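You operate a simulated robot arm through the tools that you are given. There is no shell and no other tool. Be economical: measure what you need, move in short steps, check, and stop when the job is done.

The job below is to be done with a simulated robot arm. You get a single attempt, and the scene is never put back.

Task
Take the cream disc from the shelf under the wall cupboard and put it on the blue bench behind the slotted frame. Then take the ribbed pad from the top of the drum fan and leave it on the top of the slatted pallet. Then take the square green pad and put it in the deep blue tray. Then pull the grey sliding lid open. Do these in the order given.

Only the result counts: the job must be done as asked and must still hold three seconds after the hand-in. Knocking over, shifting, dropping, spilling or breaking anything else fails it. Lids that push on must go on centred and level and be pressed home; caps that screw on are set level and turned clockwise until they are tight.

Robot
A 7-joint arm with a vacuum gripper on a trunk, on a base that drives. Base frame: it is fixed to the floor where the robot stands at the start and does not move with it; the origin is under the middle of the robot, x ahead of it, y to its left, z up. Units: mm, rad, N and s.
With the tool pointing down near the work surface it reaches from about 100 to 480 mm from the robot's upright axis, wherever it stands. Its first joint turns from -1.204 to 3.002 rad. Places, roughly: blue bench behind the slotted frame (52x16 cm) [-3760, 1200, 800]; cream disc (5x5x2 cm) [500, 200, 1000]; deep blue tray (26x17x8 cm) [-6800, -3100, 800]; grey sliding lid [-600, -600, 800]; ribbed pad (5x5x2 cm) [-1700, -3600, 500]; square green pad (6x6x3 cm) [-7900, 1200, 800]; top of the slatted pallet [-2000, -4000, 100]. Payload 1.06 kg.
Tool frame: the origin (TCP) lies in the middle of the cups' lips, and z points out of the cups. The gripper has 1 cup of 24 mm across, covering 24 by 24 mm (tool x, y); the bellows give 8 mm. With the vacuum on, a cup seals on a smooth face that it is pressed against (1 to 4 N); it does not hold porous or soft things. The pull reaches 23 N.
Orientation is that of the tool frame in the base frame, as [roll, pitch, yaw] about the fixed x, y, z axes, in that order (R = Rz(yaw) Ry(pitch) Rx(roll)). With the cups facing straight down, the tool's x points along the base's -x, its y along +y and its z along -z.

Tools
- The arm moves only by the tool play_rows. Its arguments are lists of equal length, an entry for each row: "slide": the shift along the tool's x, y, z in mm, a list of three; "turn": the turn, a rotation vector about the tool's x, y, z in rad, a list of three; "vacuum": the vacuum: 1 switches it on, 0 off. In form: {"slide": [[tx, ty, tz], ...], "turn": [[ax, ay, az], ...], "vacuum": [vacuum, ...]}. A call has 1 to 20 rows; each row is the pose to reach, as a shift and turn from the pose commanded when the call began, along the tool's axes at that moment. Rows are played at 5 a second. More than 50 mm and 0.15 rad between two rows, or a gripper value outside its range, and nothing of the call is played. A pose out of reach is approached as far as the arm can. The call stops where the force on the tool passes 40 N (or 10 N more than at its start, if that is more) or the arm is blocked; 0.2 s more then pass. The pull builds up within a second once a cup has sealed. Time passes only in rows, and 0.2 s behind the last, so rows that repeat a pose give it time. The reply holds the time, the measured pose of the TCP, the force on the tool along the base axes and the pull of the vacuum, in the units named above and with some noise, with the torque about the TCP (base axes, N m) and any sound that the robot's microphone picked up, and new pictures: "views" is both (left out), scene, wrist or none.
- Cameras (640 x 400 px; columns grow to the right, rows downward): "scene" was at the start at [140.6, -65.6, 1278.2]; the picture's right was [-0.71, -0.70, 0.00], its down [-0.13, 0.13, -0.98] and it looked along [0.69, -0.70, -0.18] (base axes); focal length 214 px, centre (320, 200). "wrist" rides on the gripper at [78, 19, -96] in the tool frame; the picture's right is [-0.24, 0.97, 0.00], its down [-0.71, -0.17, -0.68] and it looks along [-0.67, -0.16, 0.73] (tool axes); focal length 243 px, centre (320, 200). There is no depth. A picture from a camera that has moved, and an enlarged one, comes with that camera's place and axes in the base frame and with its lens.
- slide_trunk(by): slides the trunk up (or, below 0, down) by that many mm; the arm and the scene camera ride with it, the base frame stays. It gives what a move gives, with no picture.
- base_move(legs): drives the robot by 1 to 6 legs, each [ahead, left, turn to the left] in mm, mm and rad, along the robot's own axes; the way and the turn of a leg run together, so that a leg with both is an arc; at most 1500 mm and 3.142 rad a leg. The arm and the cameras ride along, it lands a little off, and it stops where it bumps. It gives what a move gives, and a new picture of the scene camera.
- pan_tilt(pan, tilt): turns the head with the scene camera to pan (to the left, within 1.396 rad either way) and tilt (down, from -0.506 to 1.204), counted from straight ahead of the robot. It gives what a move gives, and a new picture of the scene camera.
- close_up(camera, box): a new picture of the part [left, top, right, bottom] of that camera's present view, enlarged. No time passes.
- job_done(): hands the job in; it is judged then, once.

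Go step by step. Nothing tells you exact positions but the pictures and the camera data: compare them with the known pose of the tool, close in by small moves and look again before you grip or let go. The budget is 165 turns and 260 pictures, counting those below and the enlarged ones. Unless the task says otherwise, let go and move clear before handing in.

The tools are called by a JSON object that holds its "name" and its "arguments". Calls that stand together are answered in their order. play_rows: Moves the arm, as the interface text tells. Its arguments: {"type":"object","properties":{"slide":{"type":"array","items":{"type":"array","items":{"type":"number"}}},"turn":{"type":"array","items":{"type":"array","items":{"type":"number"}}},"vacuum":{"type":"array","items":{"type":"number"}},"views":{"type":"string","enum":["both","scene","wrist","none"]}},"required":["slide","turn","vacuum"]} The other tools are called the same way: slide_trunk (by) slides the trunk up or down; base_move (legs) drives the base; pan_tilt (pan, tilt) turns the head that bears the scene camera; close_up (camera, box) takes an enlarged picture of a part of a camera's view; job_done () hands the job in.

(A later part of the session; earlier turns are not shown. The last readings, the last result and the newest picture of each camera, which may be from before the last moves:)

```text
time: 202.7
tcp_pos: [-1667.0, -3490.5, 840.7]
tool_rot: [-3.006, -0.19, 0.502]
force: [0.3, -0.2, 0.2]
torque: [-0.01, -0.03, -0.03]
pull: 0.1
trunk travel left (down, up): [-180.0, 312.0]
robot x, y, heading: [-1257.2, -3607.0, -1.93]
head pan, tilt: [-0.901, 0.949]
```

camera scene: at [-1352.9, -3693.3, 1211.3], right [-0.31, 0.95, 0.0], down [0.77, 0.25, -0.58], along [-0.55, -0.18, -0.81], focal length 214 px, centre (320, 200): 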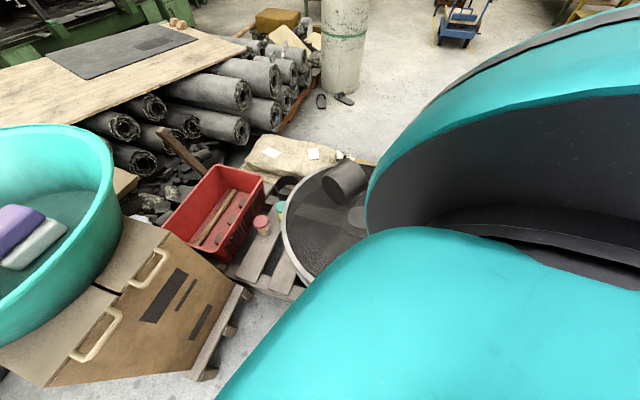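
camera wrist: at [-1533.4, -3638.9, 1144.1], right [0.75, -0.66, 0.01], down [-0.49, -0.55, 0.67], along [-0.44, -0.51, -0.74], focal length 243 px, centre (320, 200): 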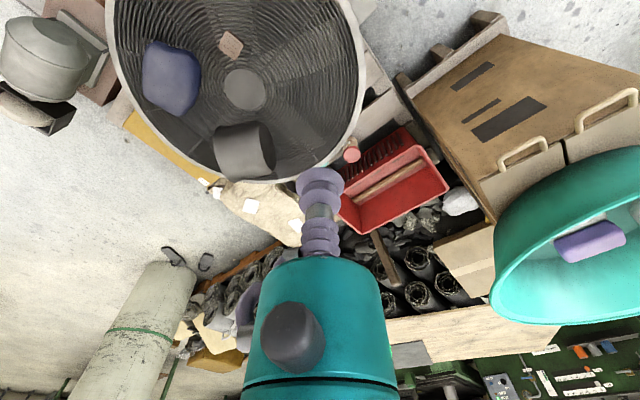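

The base holds at x≈−1257 while lowered. I move the tool in over the pad, levelling and turning to the natural yaw.

{"name": "play_rows", "arguments": {"slide": [[-18, 17, 0], [-36, 34, 0], [-54, 50, 0], [-54, 50, 0], [-54, 50, 0]], "turn": [[-0.045, -0.06, -0.07], [-0.09, -0.12, -0.14], [-0.135, -0.19, -0.21], [-0.135, -0.19, -0.3], [-0.135, -0.19, -0.4]], "vacuum": [0, 0, 0, 0, 0]}}

```text
time: 203.9
tcp_pos: [-1681.7, -3579.5, 824.1]
tool_rot: [3.098, -0.016, 0.912]
force: [0.1, 0.7, 0.1]
torque: [-0.03, -0.01, -0.01]
pull: 0.0
out of reach, approached as far as the arm can: row 5
trunk travel left (down, up): [-180.0, 312.0]
robot x, y, heading: [-1258.6, -3603.7, -1.929]
head pan, tilt: [-0.901, 0.949]
camera scene: at [-1373.5, -3748.3, 986.0], right [-0.31, 0.95, 0.0], down [0.77, 0.25, -0.58], along [-0.55, -0.18, -0.81], focal length 214 px, centre (320, 200)
camera wrist: at [-1622.7, -3527.4, 922.4], right [0.62, -0.78, 0.04], down [-0.6, -0.44, 0.67], along [-0.5, -0.44, -0.75], focal length 243 px, centre (320, 200)
```

scene: 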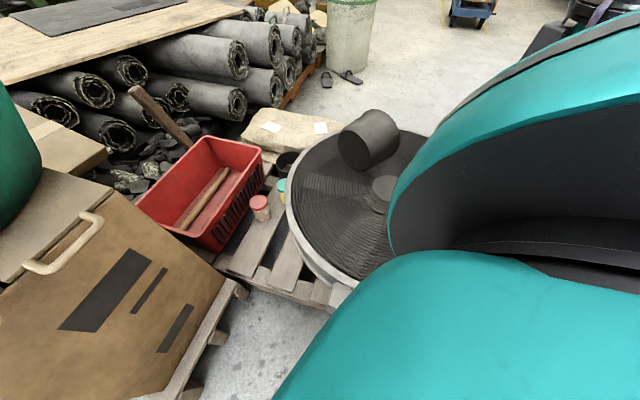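
wrist: 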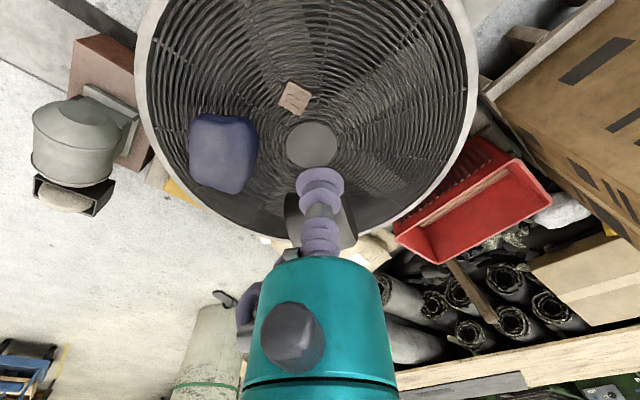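

Pad again at (−1741, −3594). I move over it and lower part-way.

{"name": "play_rows", "arguments": {"slide": [[-24, -18, 0], [-47, -37, 20], [-47, -37, 60], [-47, -37, 100], [-47, -37, 140]], "turn": [[0.043, -0.016, 0], [0.043, -0.016, 0], [0.043, -0.016, 0], [0.043, -0.016, 0], [0.043, -0.016, 0]], "vacuum": [0, 0, 0, 0, 0], "views": "wrist"}}

```text
time: 205.1
tcp_pos: [-1730.6, -3616.8, 697.6]
tool_rot: [3.139, 0.001, 0.913]
force: [-0.6, -0.7, 0.7]
torque: [0.02, 0.02, -0.01]
pull: 0.0
out of reach, approached as far as the arm can: row 2, 3, 4, 5
trunk travel left (down, up): [-180.0, 312.0]
robot x, y, heading: [-1262.2, -3602.3, -1.928]
head pan, tilt: [-0.901, 0.949]
camera wrist: at [-1668.0, -3567.7, 793.2], right [0.62, -0.78, 0.0], down [-0.57, -0.45, 0.68], along [-0.53, -0.43, -0.73], focal length 243 px, centre (320, 200)
```

wrist: 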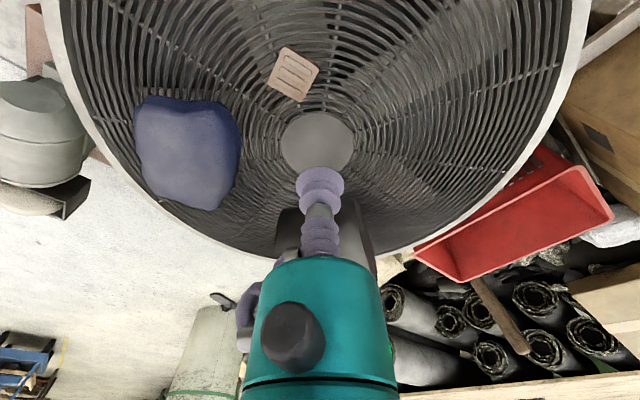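

Just short at this bearing. I rotate the base right by 0.25 for a better bearing.

{"name": "base_move", "arguments": {"legs": [[0, 0, -0.25]]}}

{"name": "play_rows", "arguments": {"slide": [[-20, 20, 0], [-50, 35, 0], [-75, 60, 0], [-95, 70, 0]], "turn": [[0, 0, -0.08], [0, 0, -0.16], [0, 0, -0.2], [0, 0, -0.25]], "vacuum": [0, 0, 0, 0], "views": "wrist"}}

```text
time: 206.3
tcp_pos: [-1714.9, -3549.9, 699.5]
tool_rot: [-3.139, 0.001, 0.715]
force: [0.3, 0.1, 0.3]
torque: [-0.02, 0.0, -0.02]
pull: 0.0
trunk travel left (down, up): [-180.0, 312.0]
robot x, y, heading: [-1253.3, -3626.7, -2.125]
head pan, tilt: [-0.901, 0.949]
stopped in leg 1: the robot was blocked; the commanded pose is now the measured one
camera scene: at [-1389.2, -3747.0, 986.2], right [-0.12, 0.99, 0.0], down [0.81, 0.1, -0.58], along [-0.58, -0.07, -0.81], focal length 214 px, centre (320, 200)
```

scene: 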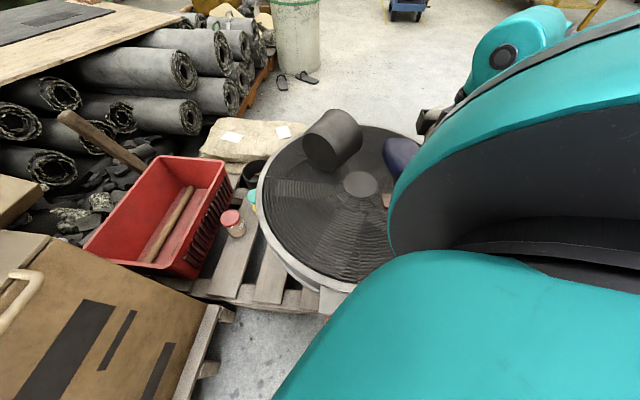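

```text
time: 207.3
tcp_pos: [-1739.7, -3664.7, 699.9]
tool_rot: [-3.137, 0.0, 0.966]
force: [0.6, 0.3, -0.2]
torque: [0.04, 0.01, 0.03]
pull: 0.0
trunk travel left (down, up): [-180.0, 312.0]
robot x, y, heading: [-1253.1, -3627.3, -2.125]
head pan, tilt: [-0.901, 0.949]
camera wrist: at [-1679.0, -3611.7, 795.6], right [0.67, -0.75, 0.0], down [-0.54, -0.49, 0.68], along [-0.51, -0.45, -0.73], focal length 243 px, centre (320, 200)
```

wrist: 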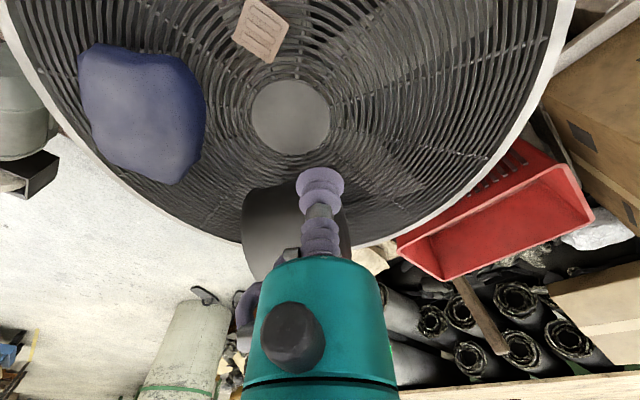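

Now radius 488 is reachable here. I move to the pad at this height.

{"name": "play_rows", "arguments": {"slide": [[27, -20, 0], [54, -41, 0], [54, -41, 30]], "turn": [[0, 0, 0], [0, 0, 0], [0, 0, 0]], "vacuum": [0, 0, 0], "views": "wrist"}}

```text
time: 208.2
tcp_pos: [-1736.0, -3623.7, 686.4]
tool_rot: [-3.139, 0.0, 0.966]
force: [0.5, 0.0, 0.6]
torque: [0.0, 0.0, 0.02]
pull: 0.0
out of reach, approached as far as the arm can: row 2, 3
trunk travel left (down, up): [-180.0, 312.0]
robot x, y, heading: [-1250.4, -3625.3, -2.12]
head pan, tilt: [-0.901, 0.949]
camera wrist: at [-1675.1, -3570.7, 782.3], right [0.67, -0.75, 0.0], down [-0.54, -0.49, 0.69], along [-0.51, -0.45, -0.73], focal length 243 px, centre (320, 200)
```

wrist: 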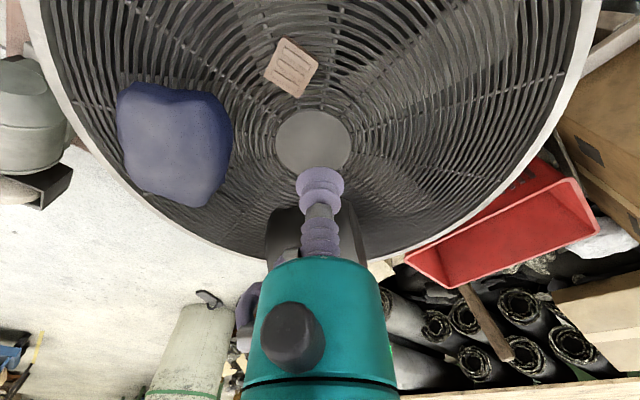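

Only ~10 mm short; I tilt the tool outward by 0.1 rad and move over the pad.

{"name": "play_rows", "arguments": {"slide": [[0, 0, 0], [10, -12, 0], [19, -23, 0], [19, -23, 30]], "turn": [[0.04, -0.028, 0], [0.082, -0.057, 0], [0.082, -0.057, 0], [0.082, -0.057, 0]], "vacuum": [0, 0, 0, 0], "views": "wrist"}}

```text
time: 209.2
tcp_pos: [-1740.1, -3600.8, 667.1]
tool_rot: [-3.052, 0.056, 0.965]
force: [0.3, 0.3, 1.1]
torque: [0.0, -0.02, -0.01]
pull: 0.1
out of reach, approached as far as the arm can: row 3, 4
trunk travel left (down, up): [-180.0, 312.0]
robot x, y, heading: [-1250.7, -3622.9, -2.125]
head pan, tilt: [-0.901, 0.949]
camera wrist: at [-1670.0, -3548.4, 756.0], right [0.66, -0.75, -0.07], down [-0.47, -0.49, 0.74], along [-0.59, -0.45, -0.67], focal length 243 px, centre (320, 200)
```

wrist: 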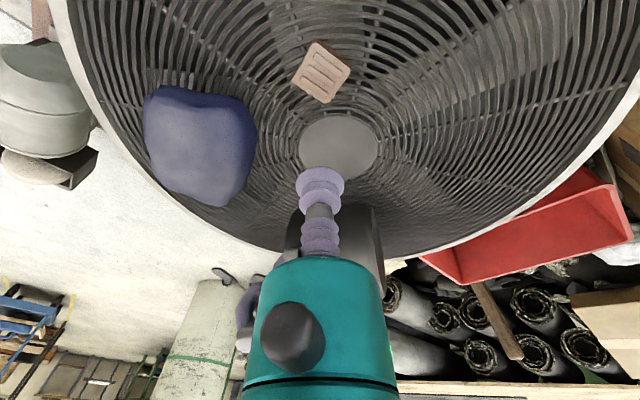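

I try a smaller yaw, which earlier eased the rightward limit.

{"name": "play_rows", "arguments": {"slide": [[0, 0, 0], [0, 0, 0], [5, -7, 10], [5, -7, 40], [5, -7, 60]], "turn": [[0, 0, 0.13], [0, 0, 0.26], [0, 0, 0.35], [0, 0, 0.35], [0, 0, 0.35]], "vacuum": [0, 0, 0, 0, 0], "views": "wrist"}}

```text
time: 210.3
tcp_pos: [-1749.0, -3593.2, 608.7]
tool_rot: [-3.08, 0.083, 0.616]
force: [0.3, -0.1, 0.0]
torque: [-0.01, -0.01, -0.01]
pull: 0.1
trunk travel left (down, up): [-180.0, 312.0]
robot x, y, heading: [-1251.7, -3626.8, -2.127]
head pan, tilt: [-0.901, 0.949]
camera wrist: at [-1664.8, -3564.0, 696.0], right [0.37, -0.93, -0.04], down [-0.6, -0.27, 0.75], along [-0.71, -0.25, -0.66], focal length 243 px, centre (320, 200)
```

wrist: 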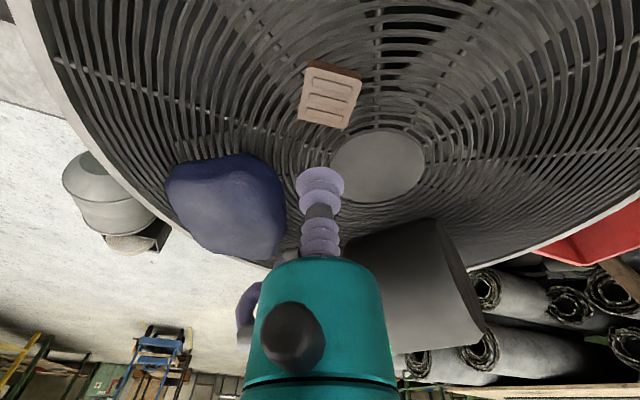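

Smaller yaw frees the reach. I level the tool and lower over the pad at (−1740, −3593).

{"name": "play_rows", "arguments": {"slide": [[4, 3, 0], [7, 5, 15], [7, 5, 40]], "turn": [[-0.03, 0.04, 0.05], [-0.062, 0.083, 0.1], [-0.062, 0.083, 0.1]], "vacuum": [0, 0, 0], "views": "wrist"}}

{"name": "close_up", "arguments": {"camera": "wrist", "box": [240, 60, 400, 220]}}

```text
time: 211.2
tcp_pos: [-1744.3, -3593.6, 567.7]
tool_rot: [3.138, 0.001, 0.513]
force: [-0.3, 0.2, -0.8]
torque: [-0.04, -0.02, 0.0]
pull: 0.1
trunk travel left (down, up): [-180.0, 312.0]
robot x, y, heading: [-1251.1, -3623.8, -2.125]
head pan, tilt: [-0.901, 0.949]
camera wrist: at [-1667.1, -3571.0, 663.6], right [0.27, -0.96, 0.01], down [-0.7, -0.2, 0.69], along [-0.66, -0.19, -0.73], focal length 243 px, centre (320, 200)
```

wrist: 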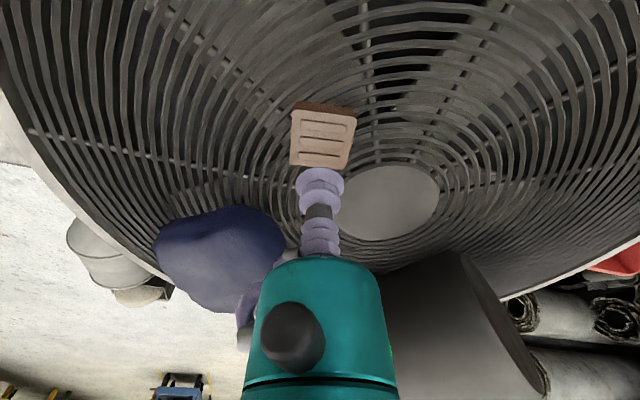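

```text
2.50 times, centred on (320, 140) of wrist
camera zoom: at [-1667.1, -3571.0, 663.6], right [0.27, -0.96, 0.01], down [-0.7, -0.2, 0.69], along [-0.66, -0.19, -0.73], focal length 606 px, centre (320, 350)
```

zoom: 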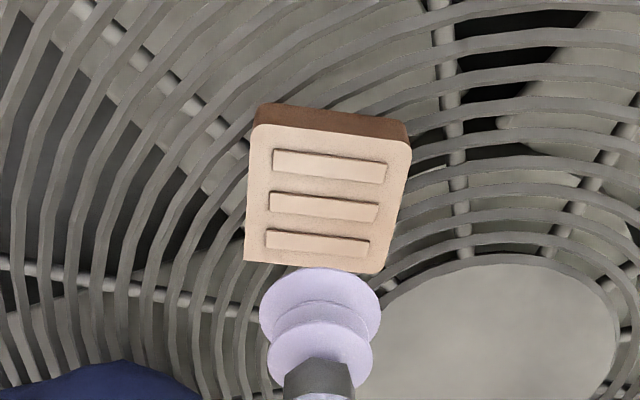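

The pad is directly below. I lower onto its middle with the vacuum on and watch the pull.

{"name": "play_rows", "arguments": {"slide": [[3.5, 2, 20], [3.5, 2, 32], [3.5, 2, 37], [3.5, 2, 40], [3.5, 2, 40]], "turn": [[0, 0, 0], [0, 0, 0], [0, 0, 0], [0, 0, 0], [0, 0, 0]], "vacuum": [0, 1, 1, 1, 1], "views": "wrist"}}

```text
time: 212.3
tcp_pos: [-1742.0, -3593.9, 528.2]
tool_rot: [3.135, 0.002, 0.514]
force: [1.0, 0.5, -0.3]
torque: [0.01, 0.02, 0.0]
pull: 0.0
trunk travel left (down, up): [-180.0, 312.0]
robot x, y, heading: [-1251.8, -3623.4, -2.127]
head pan, tilt: [-0.901, 0.949]
camera wrist: at [-1664.3, -3571.3, 623.9], right [0.27, -0.96, 0.01], down [-0.7, -0.2, 0.69], along [-0.66, -0.19, -0.73], focal length 243 px, centre (320, 200)
```

wrist: 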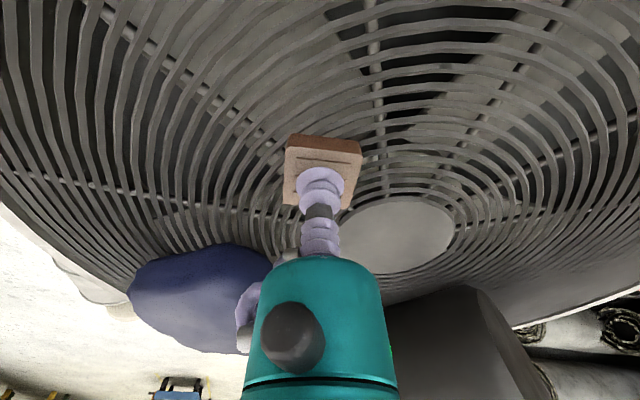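

{"name": "play_rows", "arguments": {"slide": [[0, 0, 2], [0, 0, 4], [0, 0, 6], [0, 0, 8], [0, 0, 8]], "turn": [[0, 0, 0], [0, 0, 0], [0, 0, 0], [0, 0, 0], [0, 0, 0]], "vacuum": [1, 1, 1, 1, 1], "views": "wrist"}}

```text
time: 213.6
tcp_pos: [-1741.5, -3593.1, 520.7]
tool_rot: [3.135, 0.003, 0.515]
force: [-0.4, 0.8, -0.5]
torque: [0.01, 0.04, 0.02]
pull: 0.0
trunk travel left (down, up): [-180.0, 312.0]
robot x, y, heading: [-1252.5, -3624.6, -2.128]
head pan, tilt: [-0.901, 0.949]
camera wrist: at [-1664.1, -3571.2, 616.3], right [0.27, -0.96, 0.01], down [-0.7, -0.2, 0.69], along [-0.66, -0.19, -0.73], focal length 243 px, centre (320, 200)
```

wrist: 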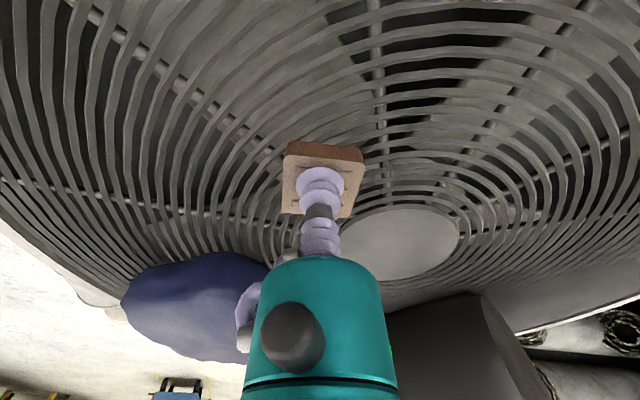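

{"name": "play_rows", "arguments": {"slide": [[0, 0, 2], [0, 0, 4], [0, 0, 6], [0, 0, 7], [0, 0, 7]], "turn": [[0, 0, 0], [0, 0, 0], [0, 0, 0], [0, 0, 0], [0, 0, 0]], "vacuum": [1, 1, 1, 1, 1], "views": "none"}}

{"name": "close_up", "arguments": {"camera": "wrist", "box": [240, 110, 400, 240]}}

```text
time: 214.8
tcp_pos: [-1741.2, -3592.8, 512.8]
tool_rot: [3.138, 0.003, 0.514]
force: [0.2, 1.9, 6.1]
torque: [0.01, -0.03, -0.03]
pull: 22.7
trunk travel left (down, up): [-180.0, 312.0]
robot x, y, heading: [-1251.1, -3618.8, -2.131]
head pan, tilt: [-0.901, 0.949]
```

```text
3.08 times, centred on (320, 175) of wrist
camera zoom: at [-1664.7, -3571.2, 609.0], right [0.27, -0.96, 0.0], down [-0.7, -0.2, 0.69], along [-0.66, -0.19, -0.73], focal length 746 px, centre (320, 277)
```

zoom: 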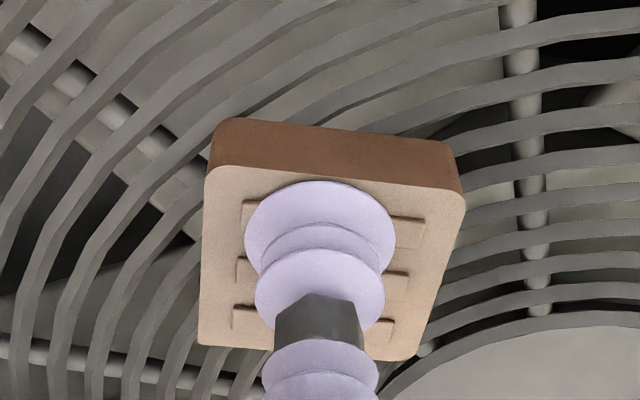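

Sealed at 22.7 N. I lift the pad and look again at where free slats are.

{"name": "play_rows", "arguments": {"slide": [[0, 0, -10], [0, 0, -40], [0, 0, -80], [0, 0, -120], [0, 0, -160]], "turn": [[0, 0, 0], [0, 0, 0], [0, 0, 0], [0, 0, 0], [0, 0, 0]], "vacuum": [1, 1, 1, 1, 1], "views": "wrist"}}

{"name": "slide_trunk", "arguments": {"by": 180}}

{"name": "pan_tilt", "arguments": {"pan": -0.5, "tilt": 1.0}}

```text
time: 215.9
tcp_pos: [-1741.4, -3591.1, 673.7]
tool_rot: [3.136, 0.002, 0.514]
force: [-0.7, 0.6, -0.1]
torque: [0.01, 0.01, 0.0]
pull: 22.9
trunk travel left (down, up): [-180.0, 312.0]
robot x, y, heading: [-1253.6, -3621.1, -2.125]
head pan, tilt: [-0.901, 0.949]
camera wrist: at [-1664.1, -3569.2, 769.8], right [0.27, -0.96, 0.01], down [-0.7, -0.2, 0.69], along [-0.66, -0.19, -0.73], focal length 243 px, centre (320, 200)
```

wrist: 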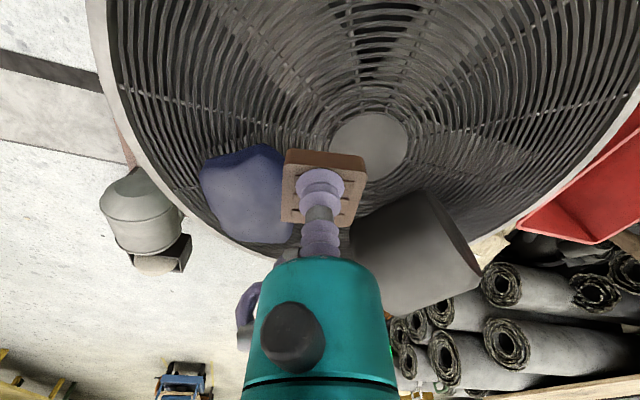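

```text
time: 217.9
tcp_pos: [-1743.5, -3591.3, 850.6]
tool_rot: [3.132, -0.001, 0.514]
force: [0.0, 0.2, -0.5]
torque: [-0.02, 0.0, -0.03]
pull: 22.5
trunk travel left (down, up): [-360.0, 132.0]
robot x, y, heading: [-1249.0, -3622.0, -2.127]
head pan, tilt: [-0.901, 0.949]
```

```text
time: 218.8
tcp_pos: [-1744.9, -3589.9, 851.5]
tool_rot: [3.131, -0.001, 0.515]
force: [0.3, 0.0, 0.1]
torque: [0.0, 0.0, 0.03]
pull: 23.1
trunk travel left (down, up): [-360.0, 132.0]
robot x, y, heading: [-1248.7, -3623.5, -2.121]
head pan, tilt: [-0.499, 1.0]
camera scene: at [-1356.3, -3731.8, 1163.9], right [-0.49, 0.87, 0.0], down [0.73, 0.42, -0.54], along [-0.47, -0.27, -0.84], focal length 214 px, centre (320, 200)
```

scene: 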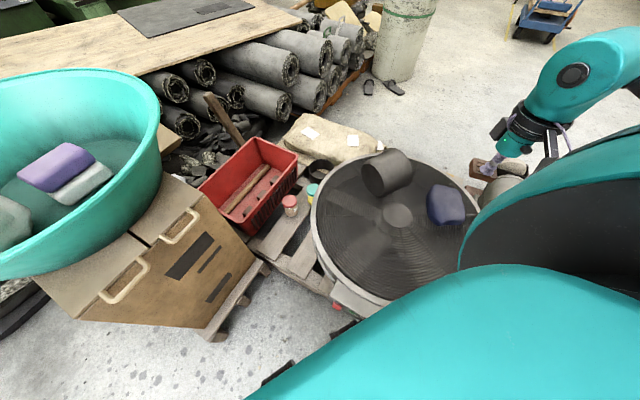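

{"name": "close_up", "arguments": {"camera": "scene", "box": [180, 130, 400, 345]}}

```text
1.86 times, centred on (290, 238) of scene
camera zoom: at [-1356.3, -3731.8, 1163.9], right [-0.49, 0.87, 0.0], down [0.73, 0.42, -0.54], along [-0.47, -0.27, -0.84], focal length 399 px, centre (376, 130)
```

zoom: 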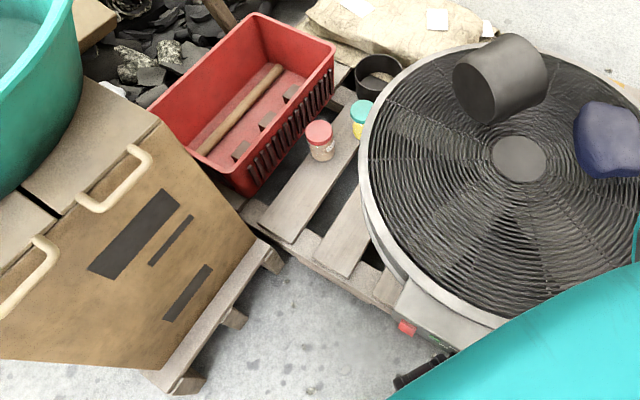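

The front-left corner of the pallet, around (−1525, −3420), is a free slat clear of the drum and reachable from this side. I shift the base back along +y.

{"name": "base_move", "arguments": {"legs": [[-127, -66, 0]]}}

{"name": "pan_tilt", "arguments": {"pan": -0.9, "tilt": 1.1}}

```text
time: 220.2
tcp_pos: [-1731.0, -3445.3, 851.8]
tool_rot: [3.13, 0.001, 0.512]
force: [0.1, -0.4, -0.7]
torque: [0.0, 0.0, -0.04]
pull: 23.1
trunk travel left (down, up): [-360.0, 132.0]
robot x, y, heading: [-1236.0, -3475.4, -2.128]
head pan, tilt: [-0.499, 1.0]
camera scene: at [-1344.2, -3586.3, 1164.0], right [-0.49, 0.87, 0.0], down [0.73, 0.41, -0.54], along [-0.47, -0.27, -0.84], focal length 214 px, centre (320, 200)
```

scene: 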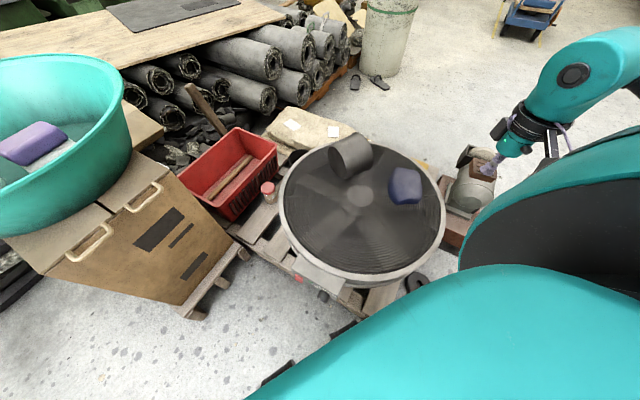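

```text
time: 221.1
tcp_pos: [-1731.1, -3444.2, 852.0]
tool_rot: [3.131, 0.001, 0.513]
force: [-0.3, -0.2, -0.8]
torque: [-0.01, 0.01, 0.03]
pull: 22.8
trunk travel left (down, up): [-360.0, 132.0]
robot x, y, heading: [-1239.5, -3483.1, -2.128]
head pan, tilt: [-0.901, 1.1]
camera scene: at [-1346.4, -3559.7, 1157.3], right [-0.11, 0.99, 0.0], down [0.89, 0.1, -0.45], along [-0.45, -0.05, -0.89], focal length 214 px, centre (320, 200)
```

scene: 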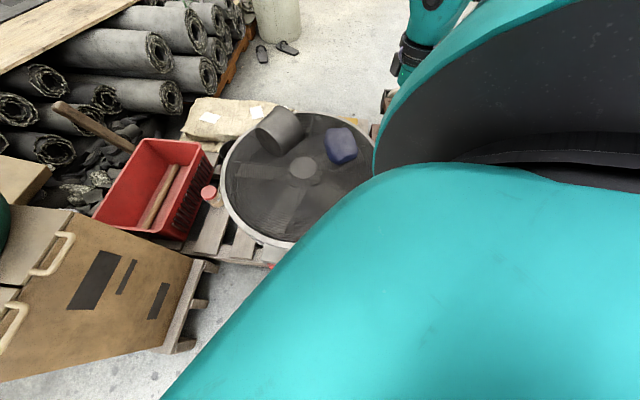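

I pull the tool in over the corner, high up, to see it with the wrist camera.

{"name": "play_rows", "arguments": {"slide": [[40, 16, 0], [80, 32, 0], [120, 48, 0], [155, 62, 0]], "turn": [[0, 0, 0], [0, 0, 0], [0, 0, 0], [0, 0, 0]], "vacuum": [1, 1, 1, 1], "views": "wrist"}}

```text
time: 222.1
tcp_pos: [-1615.0, -3428.0, 852.7]
tool_rot: [3.132, 0.003, 0.513]
force: [0.2, 0.4, -0.5]
torque: [-0.02, 0.0, -0.01]
pull: 23.1
out of reach, approached as far as the arm can: row 3, 4
trunk travel left (down, up): [-360.0, 132.0]
robot x, y, heading: [-1238.4, -3478.5, -2.129]
head pan, tilt: [-0.901, 1.1]
camera wrist: at [-1537.4, -3406.0, 948.3], right [0.27, -0.96, 0.01], down [-0.7, -0.19, 0.68], along [-0.66, -0.19, -0.73], focal length 243 px, centre (320, 200)
```

wrist: 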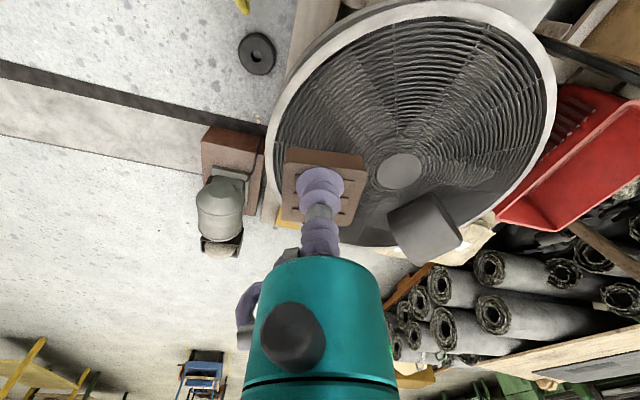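

The radius can't shrink at this bearing; I rotate the base right by 0.5 so the corner comes more ahead.

{"name": "base_move", "arguments": {"legs": [[0, 0, -0.5]]}}

{"name": "pan_tilt", "arguments": {"pan": -0.3, "tilt": 1.15}}

{"name": "close_up", "arguments": {"camera": "wrist", "box": [0, 0, 640, 400]}}

```text
time: 223.9
tcp_pos: [-1545.6, -3255.7, 853.0]
tool_rot: [3.132, 0.001, 0.016]
force: [1.0, 0.3, -0.7]
torque: [-0.01, 0.02, -0.03]
pull: 23.0
trunk travel left (down, up): [-360.0, 132.0]
robot x, y, heading: [-1241.9, -3479.8, -2.63]
head pan, tilt: [-0.901, 1.1]
camera scene: at [-1372.0, -3497.7, 1157.3], right [0.37, 0.93, 0.0], down [0.83, -0.33, -0.45], along [-0.42, 0.17, -0.89], focal length 214 px, centre (320, 200)
```

scene: 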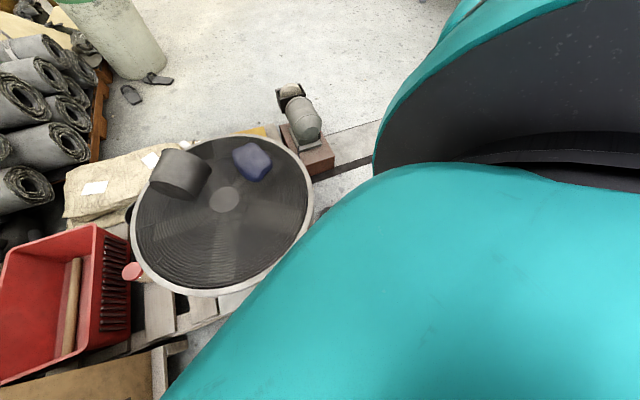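

```text
time: 224.9
tcp_pos: [-1546.4, -3254.9, 853.1]
tool_rot: [3.131, 0.0, 0.016]
force: [-0.5, -0.1, 0.3]
torque: [-0.02, 0.04, -0.01]
pull: 23.1
trunk travel left (down, up): [-360.0, 132.0]
robot x, y, heading: [-1237.7, -3478.2, -2.621]
head pan, tilt: [-0.3, 1.15]
camera scene: at [-1371.8, -3534.0, 1154.2], right [-0.21, 0.98, 0.0], down [0.89, 0.2, -0.41], along [-0.4, -0.09, -0.91], focal length 214 px, centre (320, 200)
```

scene: 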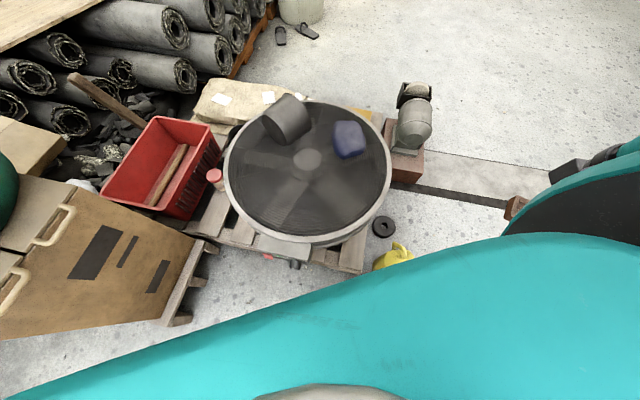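

```text
1.00 times, centred on (320, 200) of wrist (not enlarged: the box is as wide or as high as the picture)
camera zoom: at [-1466.6, -3272.2, 948.3], right [-0.22, -0.98, 0.01], down [-0.71, 0.17, 0.68], along [-0.67, 0.14, -0.73], focal length 243 px, centre (320, 200)
```

zoom: 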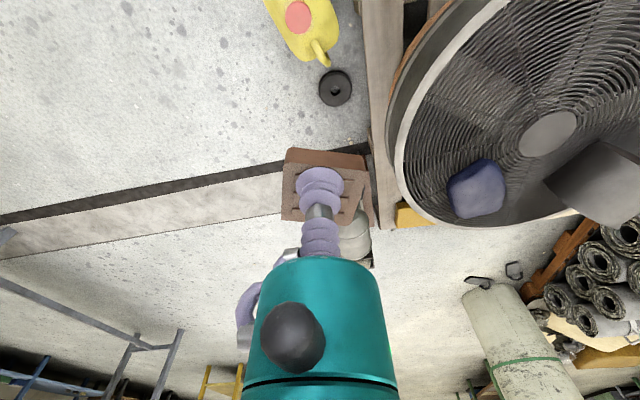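

The front slat spans y −3374…−3480; I'll place at (−1545, −3415). I move the tool above it.

{"name": "play_rows", "arguments": {"slide": [[0, 40, 0], [-1, 80, 0], [-2, 120, 0], [-2, 160, 0]], "turn": [[0, 0, -0.12], [0, 0, -0.24], [0, 0, -0.36], [0, 0, -0.45]], "vacuum": [1, 1, 1, 1]}}

```text
time: 225.9
tcp_pos: [-1549.2, -3424.3, 852.7]
tool_rot: [3.126, 0.007, 0.469]
force: [-0.6, 1.5, -1.4]
torque: [-0.07, -0.04, -0.03]
pull: 22.5
out of reach, approached as far as the arm can: row 1, 2, 3, 4
trunk travel left (down, up): [-360.0, 132.0]
robot x, y, heading: [-1240.6, -3472.5, -2.623]
head pan, tilt: [-0.3, 1.15]
camera scene: at [-1371.2, -3537.1, 1154.3], right [-0.21, 0.98, 0.0], down [0.89, 0.2, -0.41], along [-0.4, -0.09, -0.91], focal length 214 px, centre (320, 200)
camera wrist: at [-1471.3, -3404.8, 949.6], right [0.23, -0.97, 0.02], down [-0.71, -0.16, 0.69], along [-0.67, -0.17, -0.73], focal length 243 px, centre (320, 200)
```

scene: 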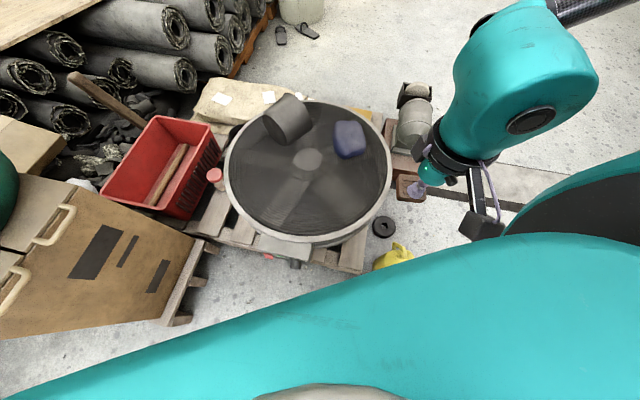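
wrist: 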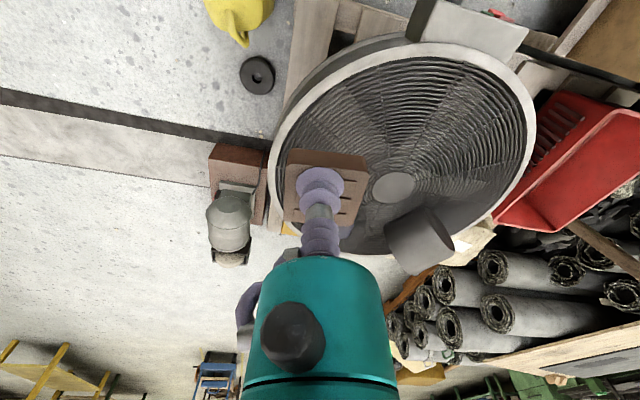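

Above the corner now. I lower the trunk in stages, checking the pose.

{"name": "slide_trunk", "arguments": {"by": -180}}

{"name": "play_rows", "arguments": {"slide": [[0, 0, 0]], "turn": [[0, 0, 0]], "vacuum": [1]}}

```text
time: 227.9
tcp_pos: [-1549.4, -3415.5, 650.2]
tool_rot: [-3.141, -0.161, 0.464]
force: [0.5, -0.1, -0.6]
torque: [0.0, 0.01, -0.01]
pull: 23.4
trunk travel left (down, up): [-180.0, 312.0]
robot x, y, heading: [-1236.2, -3479.4, -2.626]
head pan, tilt: [-0.3, 1.15]
```

```text
time: 228.3
tcp_pos: [-1548.0, -3416.0, 650.2]
tool_rot: [-3.14, -0.162, 0.465]
force: [-0.6, 0.6, 0.1]
torque: [-0.02, -0.01, -0.01]
pull: 22.7
trunk travel left (down, up): [-180.0, 312.0]
robot x, y, heading: [-1235.8, -3479.5, -2.624]
head pan, tilt: [-0.3, 1.15]
camera scene: at [-1411.0, -3556.4, 972.7], right [-0.21, 0.98, 0.0], down [0.89, 0.2, -0.41], along [-0.4, -0.09, -0.91], focal length 214 px, centre (320, 200)
camera wrist: at [-1484.4, -3405.6, 757.1], right [0.23, -0.97, -0.04], down [-0.8, -0.21, 0.56], along [-0.56, -0.1, -0.83], focal length 243 px, centre (320, 200)
```

scene: 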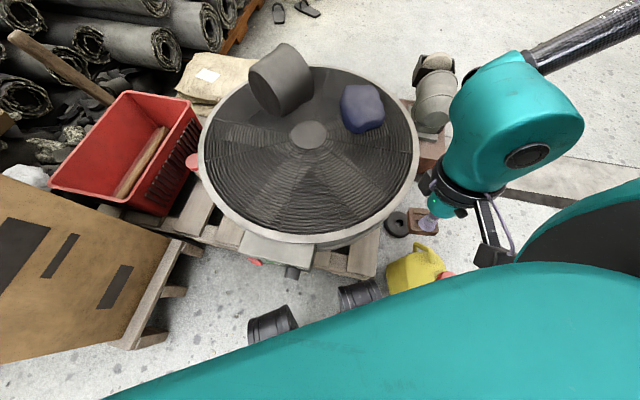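
wrist: 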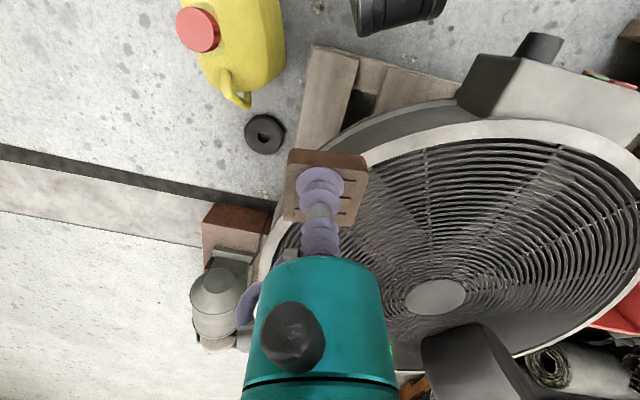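

I level the tool, then lower the trunk fully.

{"name": "play_rows", "arguments": {"slide": [[0, 0, 0], [0, 0, 0], [0, 0, 0]], "turn": [[0, -0.08, 0], [0, -0.162, 0], [0, -0.162, 0]], "vacuum": [1, 1, 1], "views": "none"}}

{"name": "slide_trunk", "arguments": {"by": -170}}

{"name": "play_rows", "arguments": {"slide": [[0, 0, 0]], "turn": [[0, 0, 0]], "vacuum": [1]}}

```text
time: 229.1
tcp_pos: [-1573.6, -3426.9, 642.7]
tool_rot: [3.141, 0.0, 0.464]
force: [0.5, -0.3, -0.6]
torque: [-0.01, 0.03, 0.02]
pull: 23.2
out of reach, approached as far as the arm can: row 1, 2, 3
trunk travel left (down, up): [-180.0, 312.0]
robot x, y, heading: [-1241.1, -3477.2, -2.626]
head pan, tilt: [-0.3, 1.15]
```

```text
time: 230.8
tcp_pos: [-1580.1, -3430.2, 452.5]
tool_rot: [-3.131, -0.142, 0.462]
force: [1.9, 10.5, 34.9]
torque: [-1.83, 1.31, -0.34]
pull: 0.0
trunk travel left (down, up): [-14.0, 479.0]
robot x, y, heading: [-1238.1, -3477.0, -2.624]
head pan, tilt: [-0.3, 1.15]
stopped: the force on the tool passed its limit at 86 N (the readings are from after the stop); the commanded pose is now the measured one
```

```text
time: 231.2
tcp_pos: [-1578.9, -3428.4, 452.1]
tool_rot: [-3.132, -0.142, 0.463]
force: [2.0, 13.4, 43.4]
torque: [-2.23, 1.64, -0.41]
pull: 0.1
trunk travel left (down, up): [-14.0, 479.0]
robot x, y, heading: [-1235.5, -3475.2, -2.627]
head pan, tilt: [-0.3, 1.15]
camera scene: at [-1456.9, -3582.0, 798.2], right [-0.21, 0.98, 0.0], down [0.89, 0.19, -0.41], along [-0.4, -0.09, -0.91], focal length 214 px, centre (320, 200)
camera wrist: at [-1514.2, -3419.4, 557.9], right [0.23, -0.97, -0.04], down [-0.79, -0.21, 0.58], along [-0.57, -0.1, -0.81], focal length 243 px, centre (320, 200)
```

scene: 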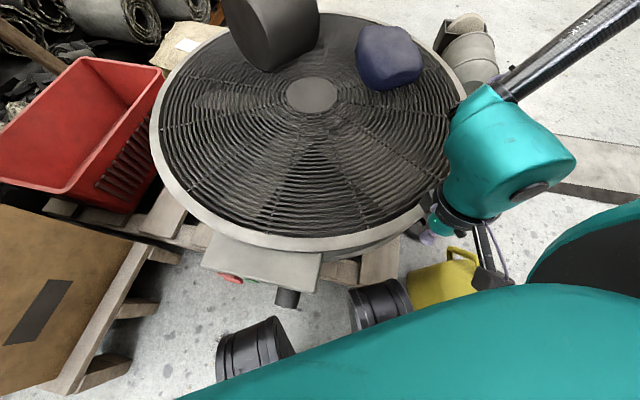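
wrist: 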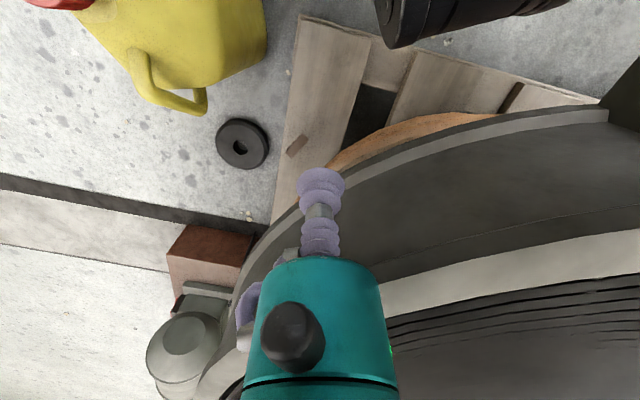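

The pad came off when the gripper met the drum rim, and it appears to lie on the front slat. I immediately raise the trunk to relieve the contact.

{"name": "slide_trunk", "arguments": {"by": 120}}

{"name": "close_up", "arguments": {"camera": "wrist", "box": [200, 0, 440, 200]}}

```text
time: 232.7
tcp_pos: [-1581.7, -3429.2, 570.9]
tool_rot: [-3.13, -0.143, 0.465]
force: [0.4, -0.1, -0.2]
torque: [0.0, -0.01, 0.02]
pull: 0.0
trunk travel left (down, up): [-134.0, 359.0]
robot x, y, heading: [-1235.8, -3478.9, -2.626]
head pan, tilt: [-0.3, 1.15]
```

```text
2.00 times, centred on (320, 100) of wrist
camera zoom: at [-1515.6, -3419.9, 677.0], right [0.23, -0.97, -0.04], down [-0.79, -0.21, 0.58], along [-0.57, -0.1, -0.81], focal length 485 px, centre (320, 400)
```

zoom: 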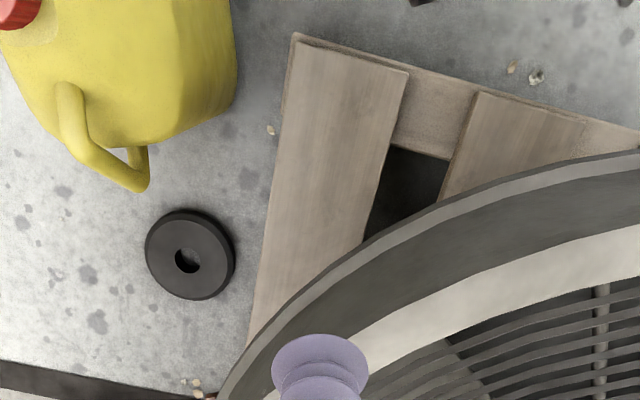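

The pad isn't visible on the slat now; I look for it.

{"name": "pan_tilt", "arguments": {"pan": -0.5, "tilt": 1.1}}

{"name": "close_up", "arguments": {"camera": "wrist", "box": [0, 0, 640, 400]}}

```text
time: 233.4
tcp_pos: [-1580.6, -3430.5, 571.4]
tool_rot: [-3.132, -0.143, 0.463]
force: [-0.6, -0.1, -0.3]
torque: [0.02, 0.0, 0.01]
pull: 0.0
trunk travel left (down, up): [-134.0, 359.0]
robot x, y, heading: [-1240.2, -3473.3, -2.628]
head pan, tilt: [-0.499, 1.1]
camera scene: at [-1430.6, -3552.5, 922.9], right [-0.02, 1.0, 0.0], down [0.89, 0.01, -0.45], along [-0.45, -0.01, -0.89], focal length 214 px, centre (320, 200)
```

scene: 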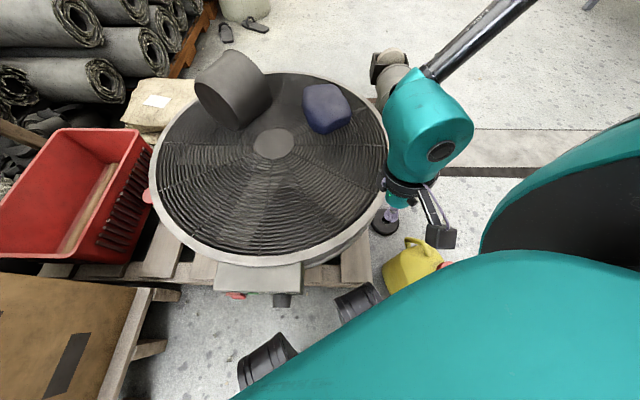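

```text
1.00 times, centred on (320, 200) of wrist (not enlarged: the box is as wide or as high as the picture)
camera zoom: at [-1515.5, -3419.9, 677.1], right [0.23, -0.97, -0.04], down [-0.79, -0.21, 0.58], along [-0.57, -0.1, -0.81], focal length 243 px, centre (320, 200)
```

zoom: 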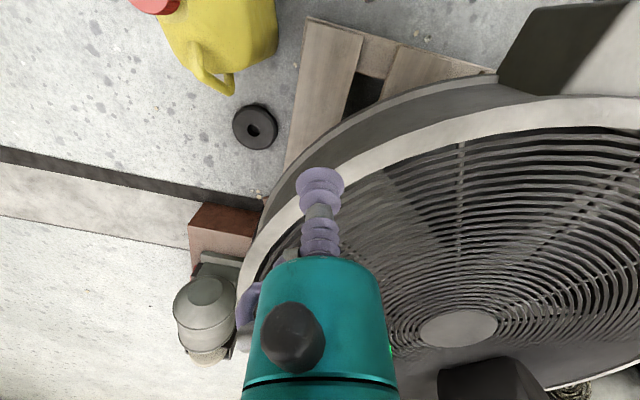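

I raise up and move the wrist camera to view the front slat from different angles.

{"name": "slide_trunk", "arguments": {"by": 150}}

{"name": "play_rows", "arguments": {"slide": [[30, -20, 0], [30, -50, 0], [30, -90, 0], [30, -130, 0]], "turn": [[0, -0.07, 0.1], [0, -0.14, 0.2], [0, -0.14, 0.3], [0, -0.14, 0.4]], "vacuum": [0, 0, 0, 0]}}

{"name": "close_up", "arguments": {"camera": "wrist", "box": [260, 0, 500, 200]}}

```text
time: 235.2
tcp_pos: [-1582.1, -3430.1, 721.0]
tool_rot: [-3.131, -0.143, 0.463]
force: [-0.5, 0.1, -0.1]
torque: [-0.04, -0.02, 0.02]
pull: 0.0
trunk travel left (down, up): [-284.0, 209.0]
robot x, y, heading: [-1243.8, -3476.0, -2.631]
head pan, tilt: [-0.499, 1.1]
```

```text
time: 236.2
tcp_pos: [-1609.4, -3300.7, 728.2]
tool_rot: [-3.104, 0.01, 0.065]
force: [-0.1, -0.1, 0.2]
torque: [-0.01, -0.03, 0.0]
pull: 0.1
trunk travel left (down, up): [-284.0, 209.0]
robot x, y, heading: [-1236.7, -3481.3, -2.623]
head pan, tilt: [-0.499, 1.1]
camera scene: at [-1391.2, -3530.1, 1082.0], right [-0.02, 1.0, 0.0], down [0.89, 0.01, -0.45], along [-0.45, -0.01, -0.89], focal length 214 px, centre (320, 200)
camera wrist: at [-1530.1, -3317.9, 822.0], right [-0.17, -0.98, -0.03], down [-0.71, 0.1, 0.7], along [-0.68, 0.14, -0.72], focal length 243 px, centre (320, 200)
```

scene: 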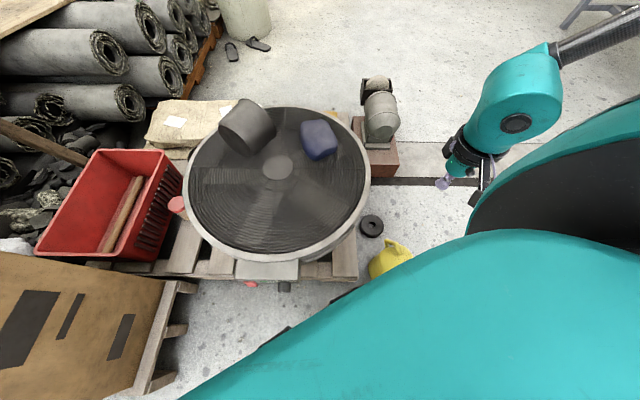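
wrist: 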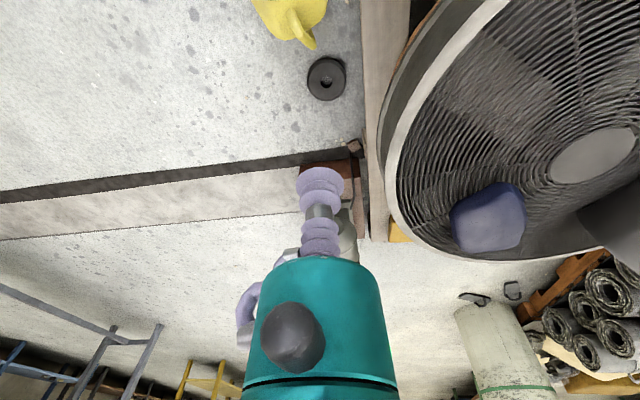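

```text
2.00 times, centred on (380, 100) of wrist
camera zoom: at [-1530.1, -3317.9, 822.0], right [-0.17, -0.98, -0.03], down [-0.71, 0.1, 0.7], along [-0.68, 0.14, -0.72], focal length 485 px, centre (200, 400)
```

zoom: 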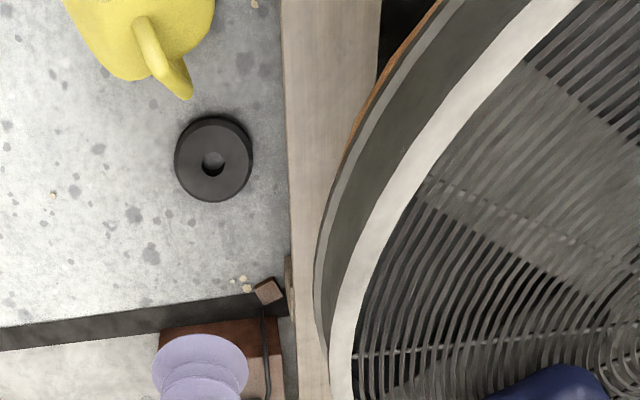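

I spot a small brown square near the grinder at the pallet's front edge – likely the pad on the floor. I zoom in.

{"name": "close_up", "arguments": {"camera": "wrist", "box": [320, 120, 380, 170]}}

{"name": "pan_tilt", "arguments": {"pan": -1.0, "tilt": 0.8}}

```text
8.00 times, centred on (350, 145) of wrist
camera zoom: at [-1530.1, -3317.9, 822.0], right [-0.17, -0.98, -0.03], down [-0.71, 0.1, 0.7], along [-0.68, 0.14, -0.72], focal length 1941 px, centre (80, 640)
```

zoom: 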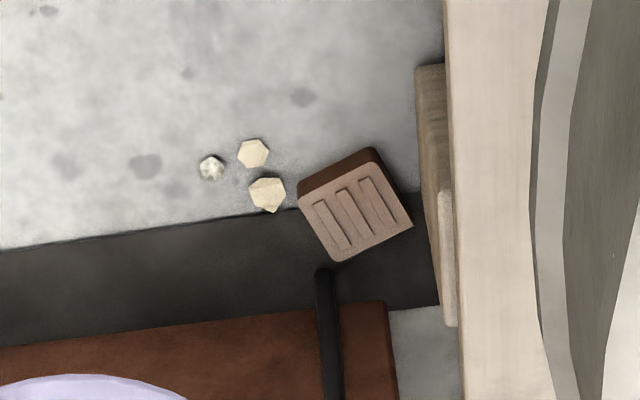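

```text
time: 237.1
tcp_pos: [-1609.8, -3301.0, 727.3]
tool_rot: [-3.104, 0.01, 0.066]
force: [-0.3, -0.4, -0.8]
torque: [0.05, -0.01, 0.01]
pull: 0.0
trunk travel left (down, up): [-284.0, 209.0]
robot x, y, heading: [-1239.4, -3476.6, -2.623]
head pan, tilt: [-1.0, 0.799]
camera scene: at [-1399.6, -3491.7, 1103.7], right [0.47, 0.89, 0.0], down [0.63, -0.33, -0.7], along [-0.62, 0.32, -0.72], focal length 214 px, centre (320, 200)
```

scene: 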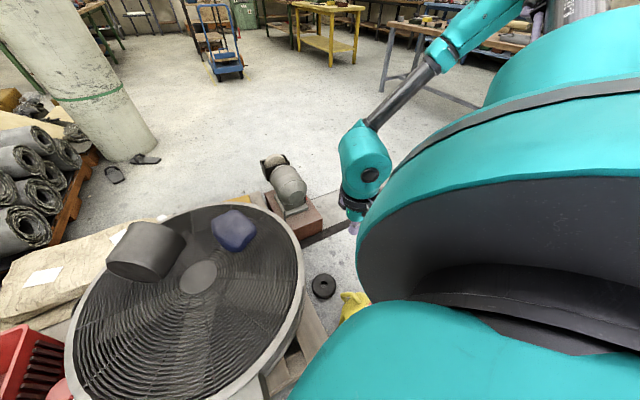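

The pad lies flat on the floor, ribs up, at about (−2026, −3337). I back out around the jug and go to the fan's front side to see whether I can reach it from there.

{"name": "slide_trunk", "arguments": {"by": 170}}

{"name": "base_move", "arguments": {"legs": [[-95, 54, 0], [-336, -592, 0], [0, 0, 1.44]]}}

{"name": "base_move", "arguments": {"legs": [[-90, -751, 0]]}}

{"name": "pan_tilt", "arguments": {"pan": -0.7, "tilt": 0.95}}

```text
time: 239.0
tcp_pos: [-1613.2, -3300.5, 897.7]
tool_rot: [-3.104, 0.009, 0.065]
force: [-0.5, -0.4, 0.4]
torque: [-0.01, 0.04, 0.01]
pull: 0.1
trunk travel left (down, up): [-454.0, 39.0]
robot x, y, heading: [-1240.9, -3478.8, -2.63]
head pan, tilt: [-1.0, 0.799]
```

```text
time: 248.9
tcp_pos: [-1350.0, -3156.7, 896.7]
tool_rot: [-3.103, 0.008, 1.488]
force: [-0.3, 0.4, -0.5]
torque: [0.01, 0.01, 0.0]
pull: 0.1
trunk travel left (down, up): [-454.0, 39.0]
robot x, y, heading: [-1117.8, -2812.8, -1.21]
head pan, tilt: [-1.0, 0.799]
camera scene: at [-1149.9, -2914.7, 1285.9], right [-0.81, 0.59, 0.0], down [0.42, 0.58, -0.7], along [-0.41, -0.56, -0.72], focal length 214 px, centre (320, 200)
```

scene: 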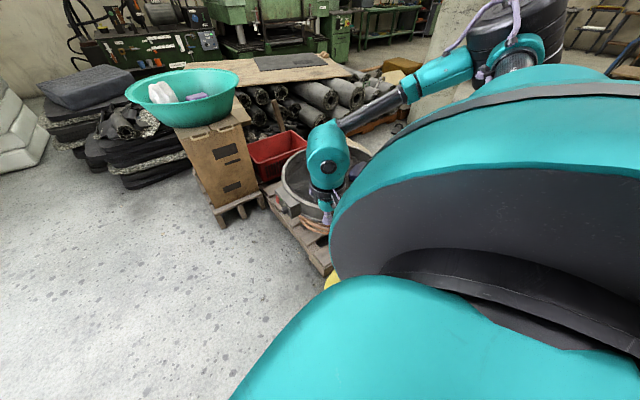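

```text
time: 252.5
tcp_pos: [-1665.4, -3236.9, 897.4]
tool_rot: [-3.105, 0.009, 1.49]
force: [0.8, 0.4, -0.5]
torque: [-0.01, 0.0, 0.02]
pull: 0.1
trunk travel left (down, up): [-454.0, 39.0]
robot x, y, heading: [-1436.4, -2887.6, -1.199]
head pan, tilt: [-1.0, 0.799]
stopped in leg 1: the robot was blocked; the commanded pose is now the measured one
camera scene: at [-1466.5, -2995.0, 1285.8], right [-0.81, 0.59, 0.0], down [0.42, 0.58, -0.7], along [-0.41, -0.56, -0.72], focal length 214 px, centre (320, 200)
```

scene: 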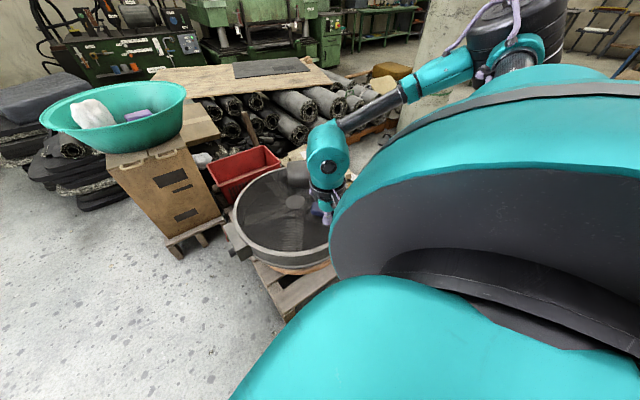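

```text
time: 253.3
tcp_pos: [-1666.7, -3237.2, 897.1]
tool_rot: [-3.103, 0.008, 1.49]
force: [1.2, -0.3, -0.9]
torque: [-0.03, 0.0, -0.01]
pull: 0.0
trunk travel left (down, up): [-454.0, 39.0]
robot x, y, heading: [-1435.0, -2894.6, -1.201]
head pan, tilt: [-0.7, 0.949]
camera scene: at [-1442.4, -2998.6, 1274.4], right [-0.95, 0.32, 0.0], down [0.26, 0.77, -0.58], along [-0.19, -0.55, -0.81], focal length 214 px, centre (320, 200)
```

scene: 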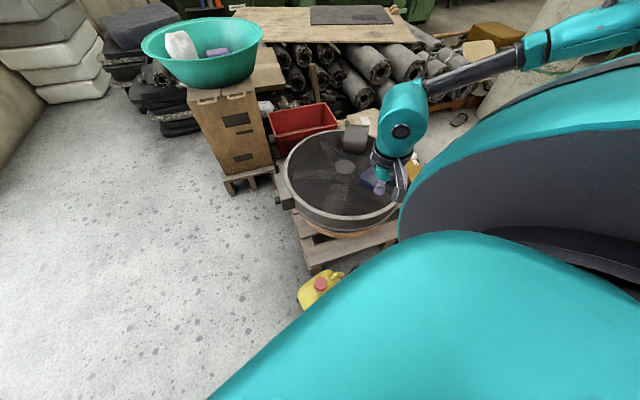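

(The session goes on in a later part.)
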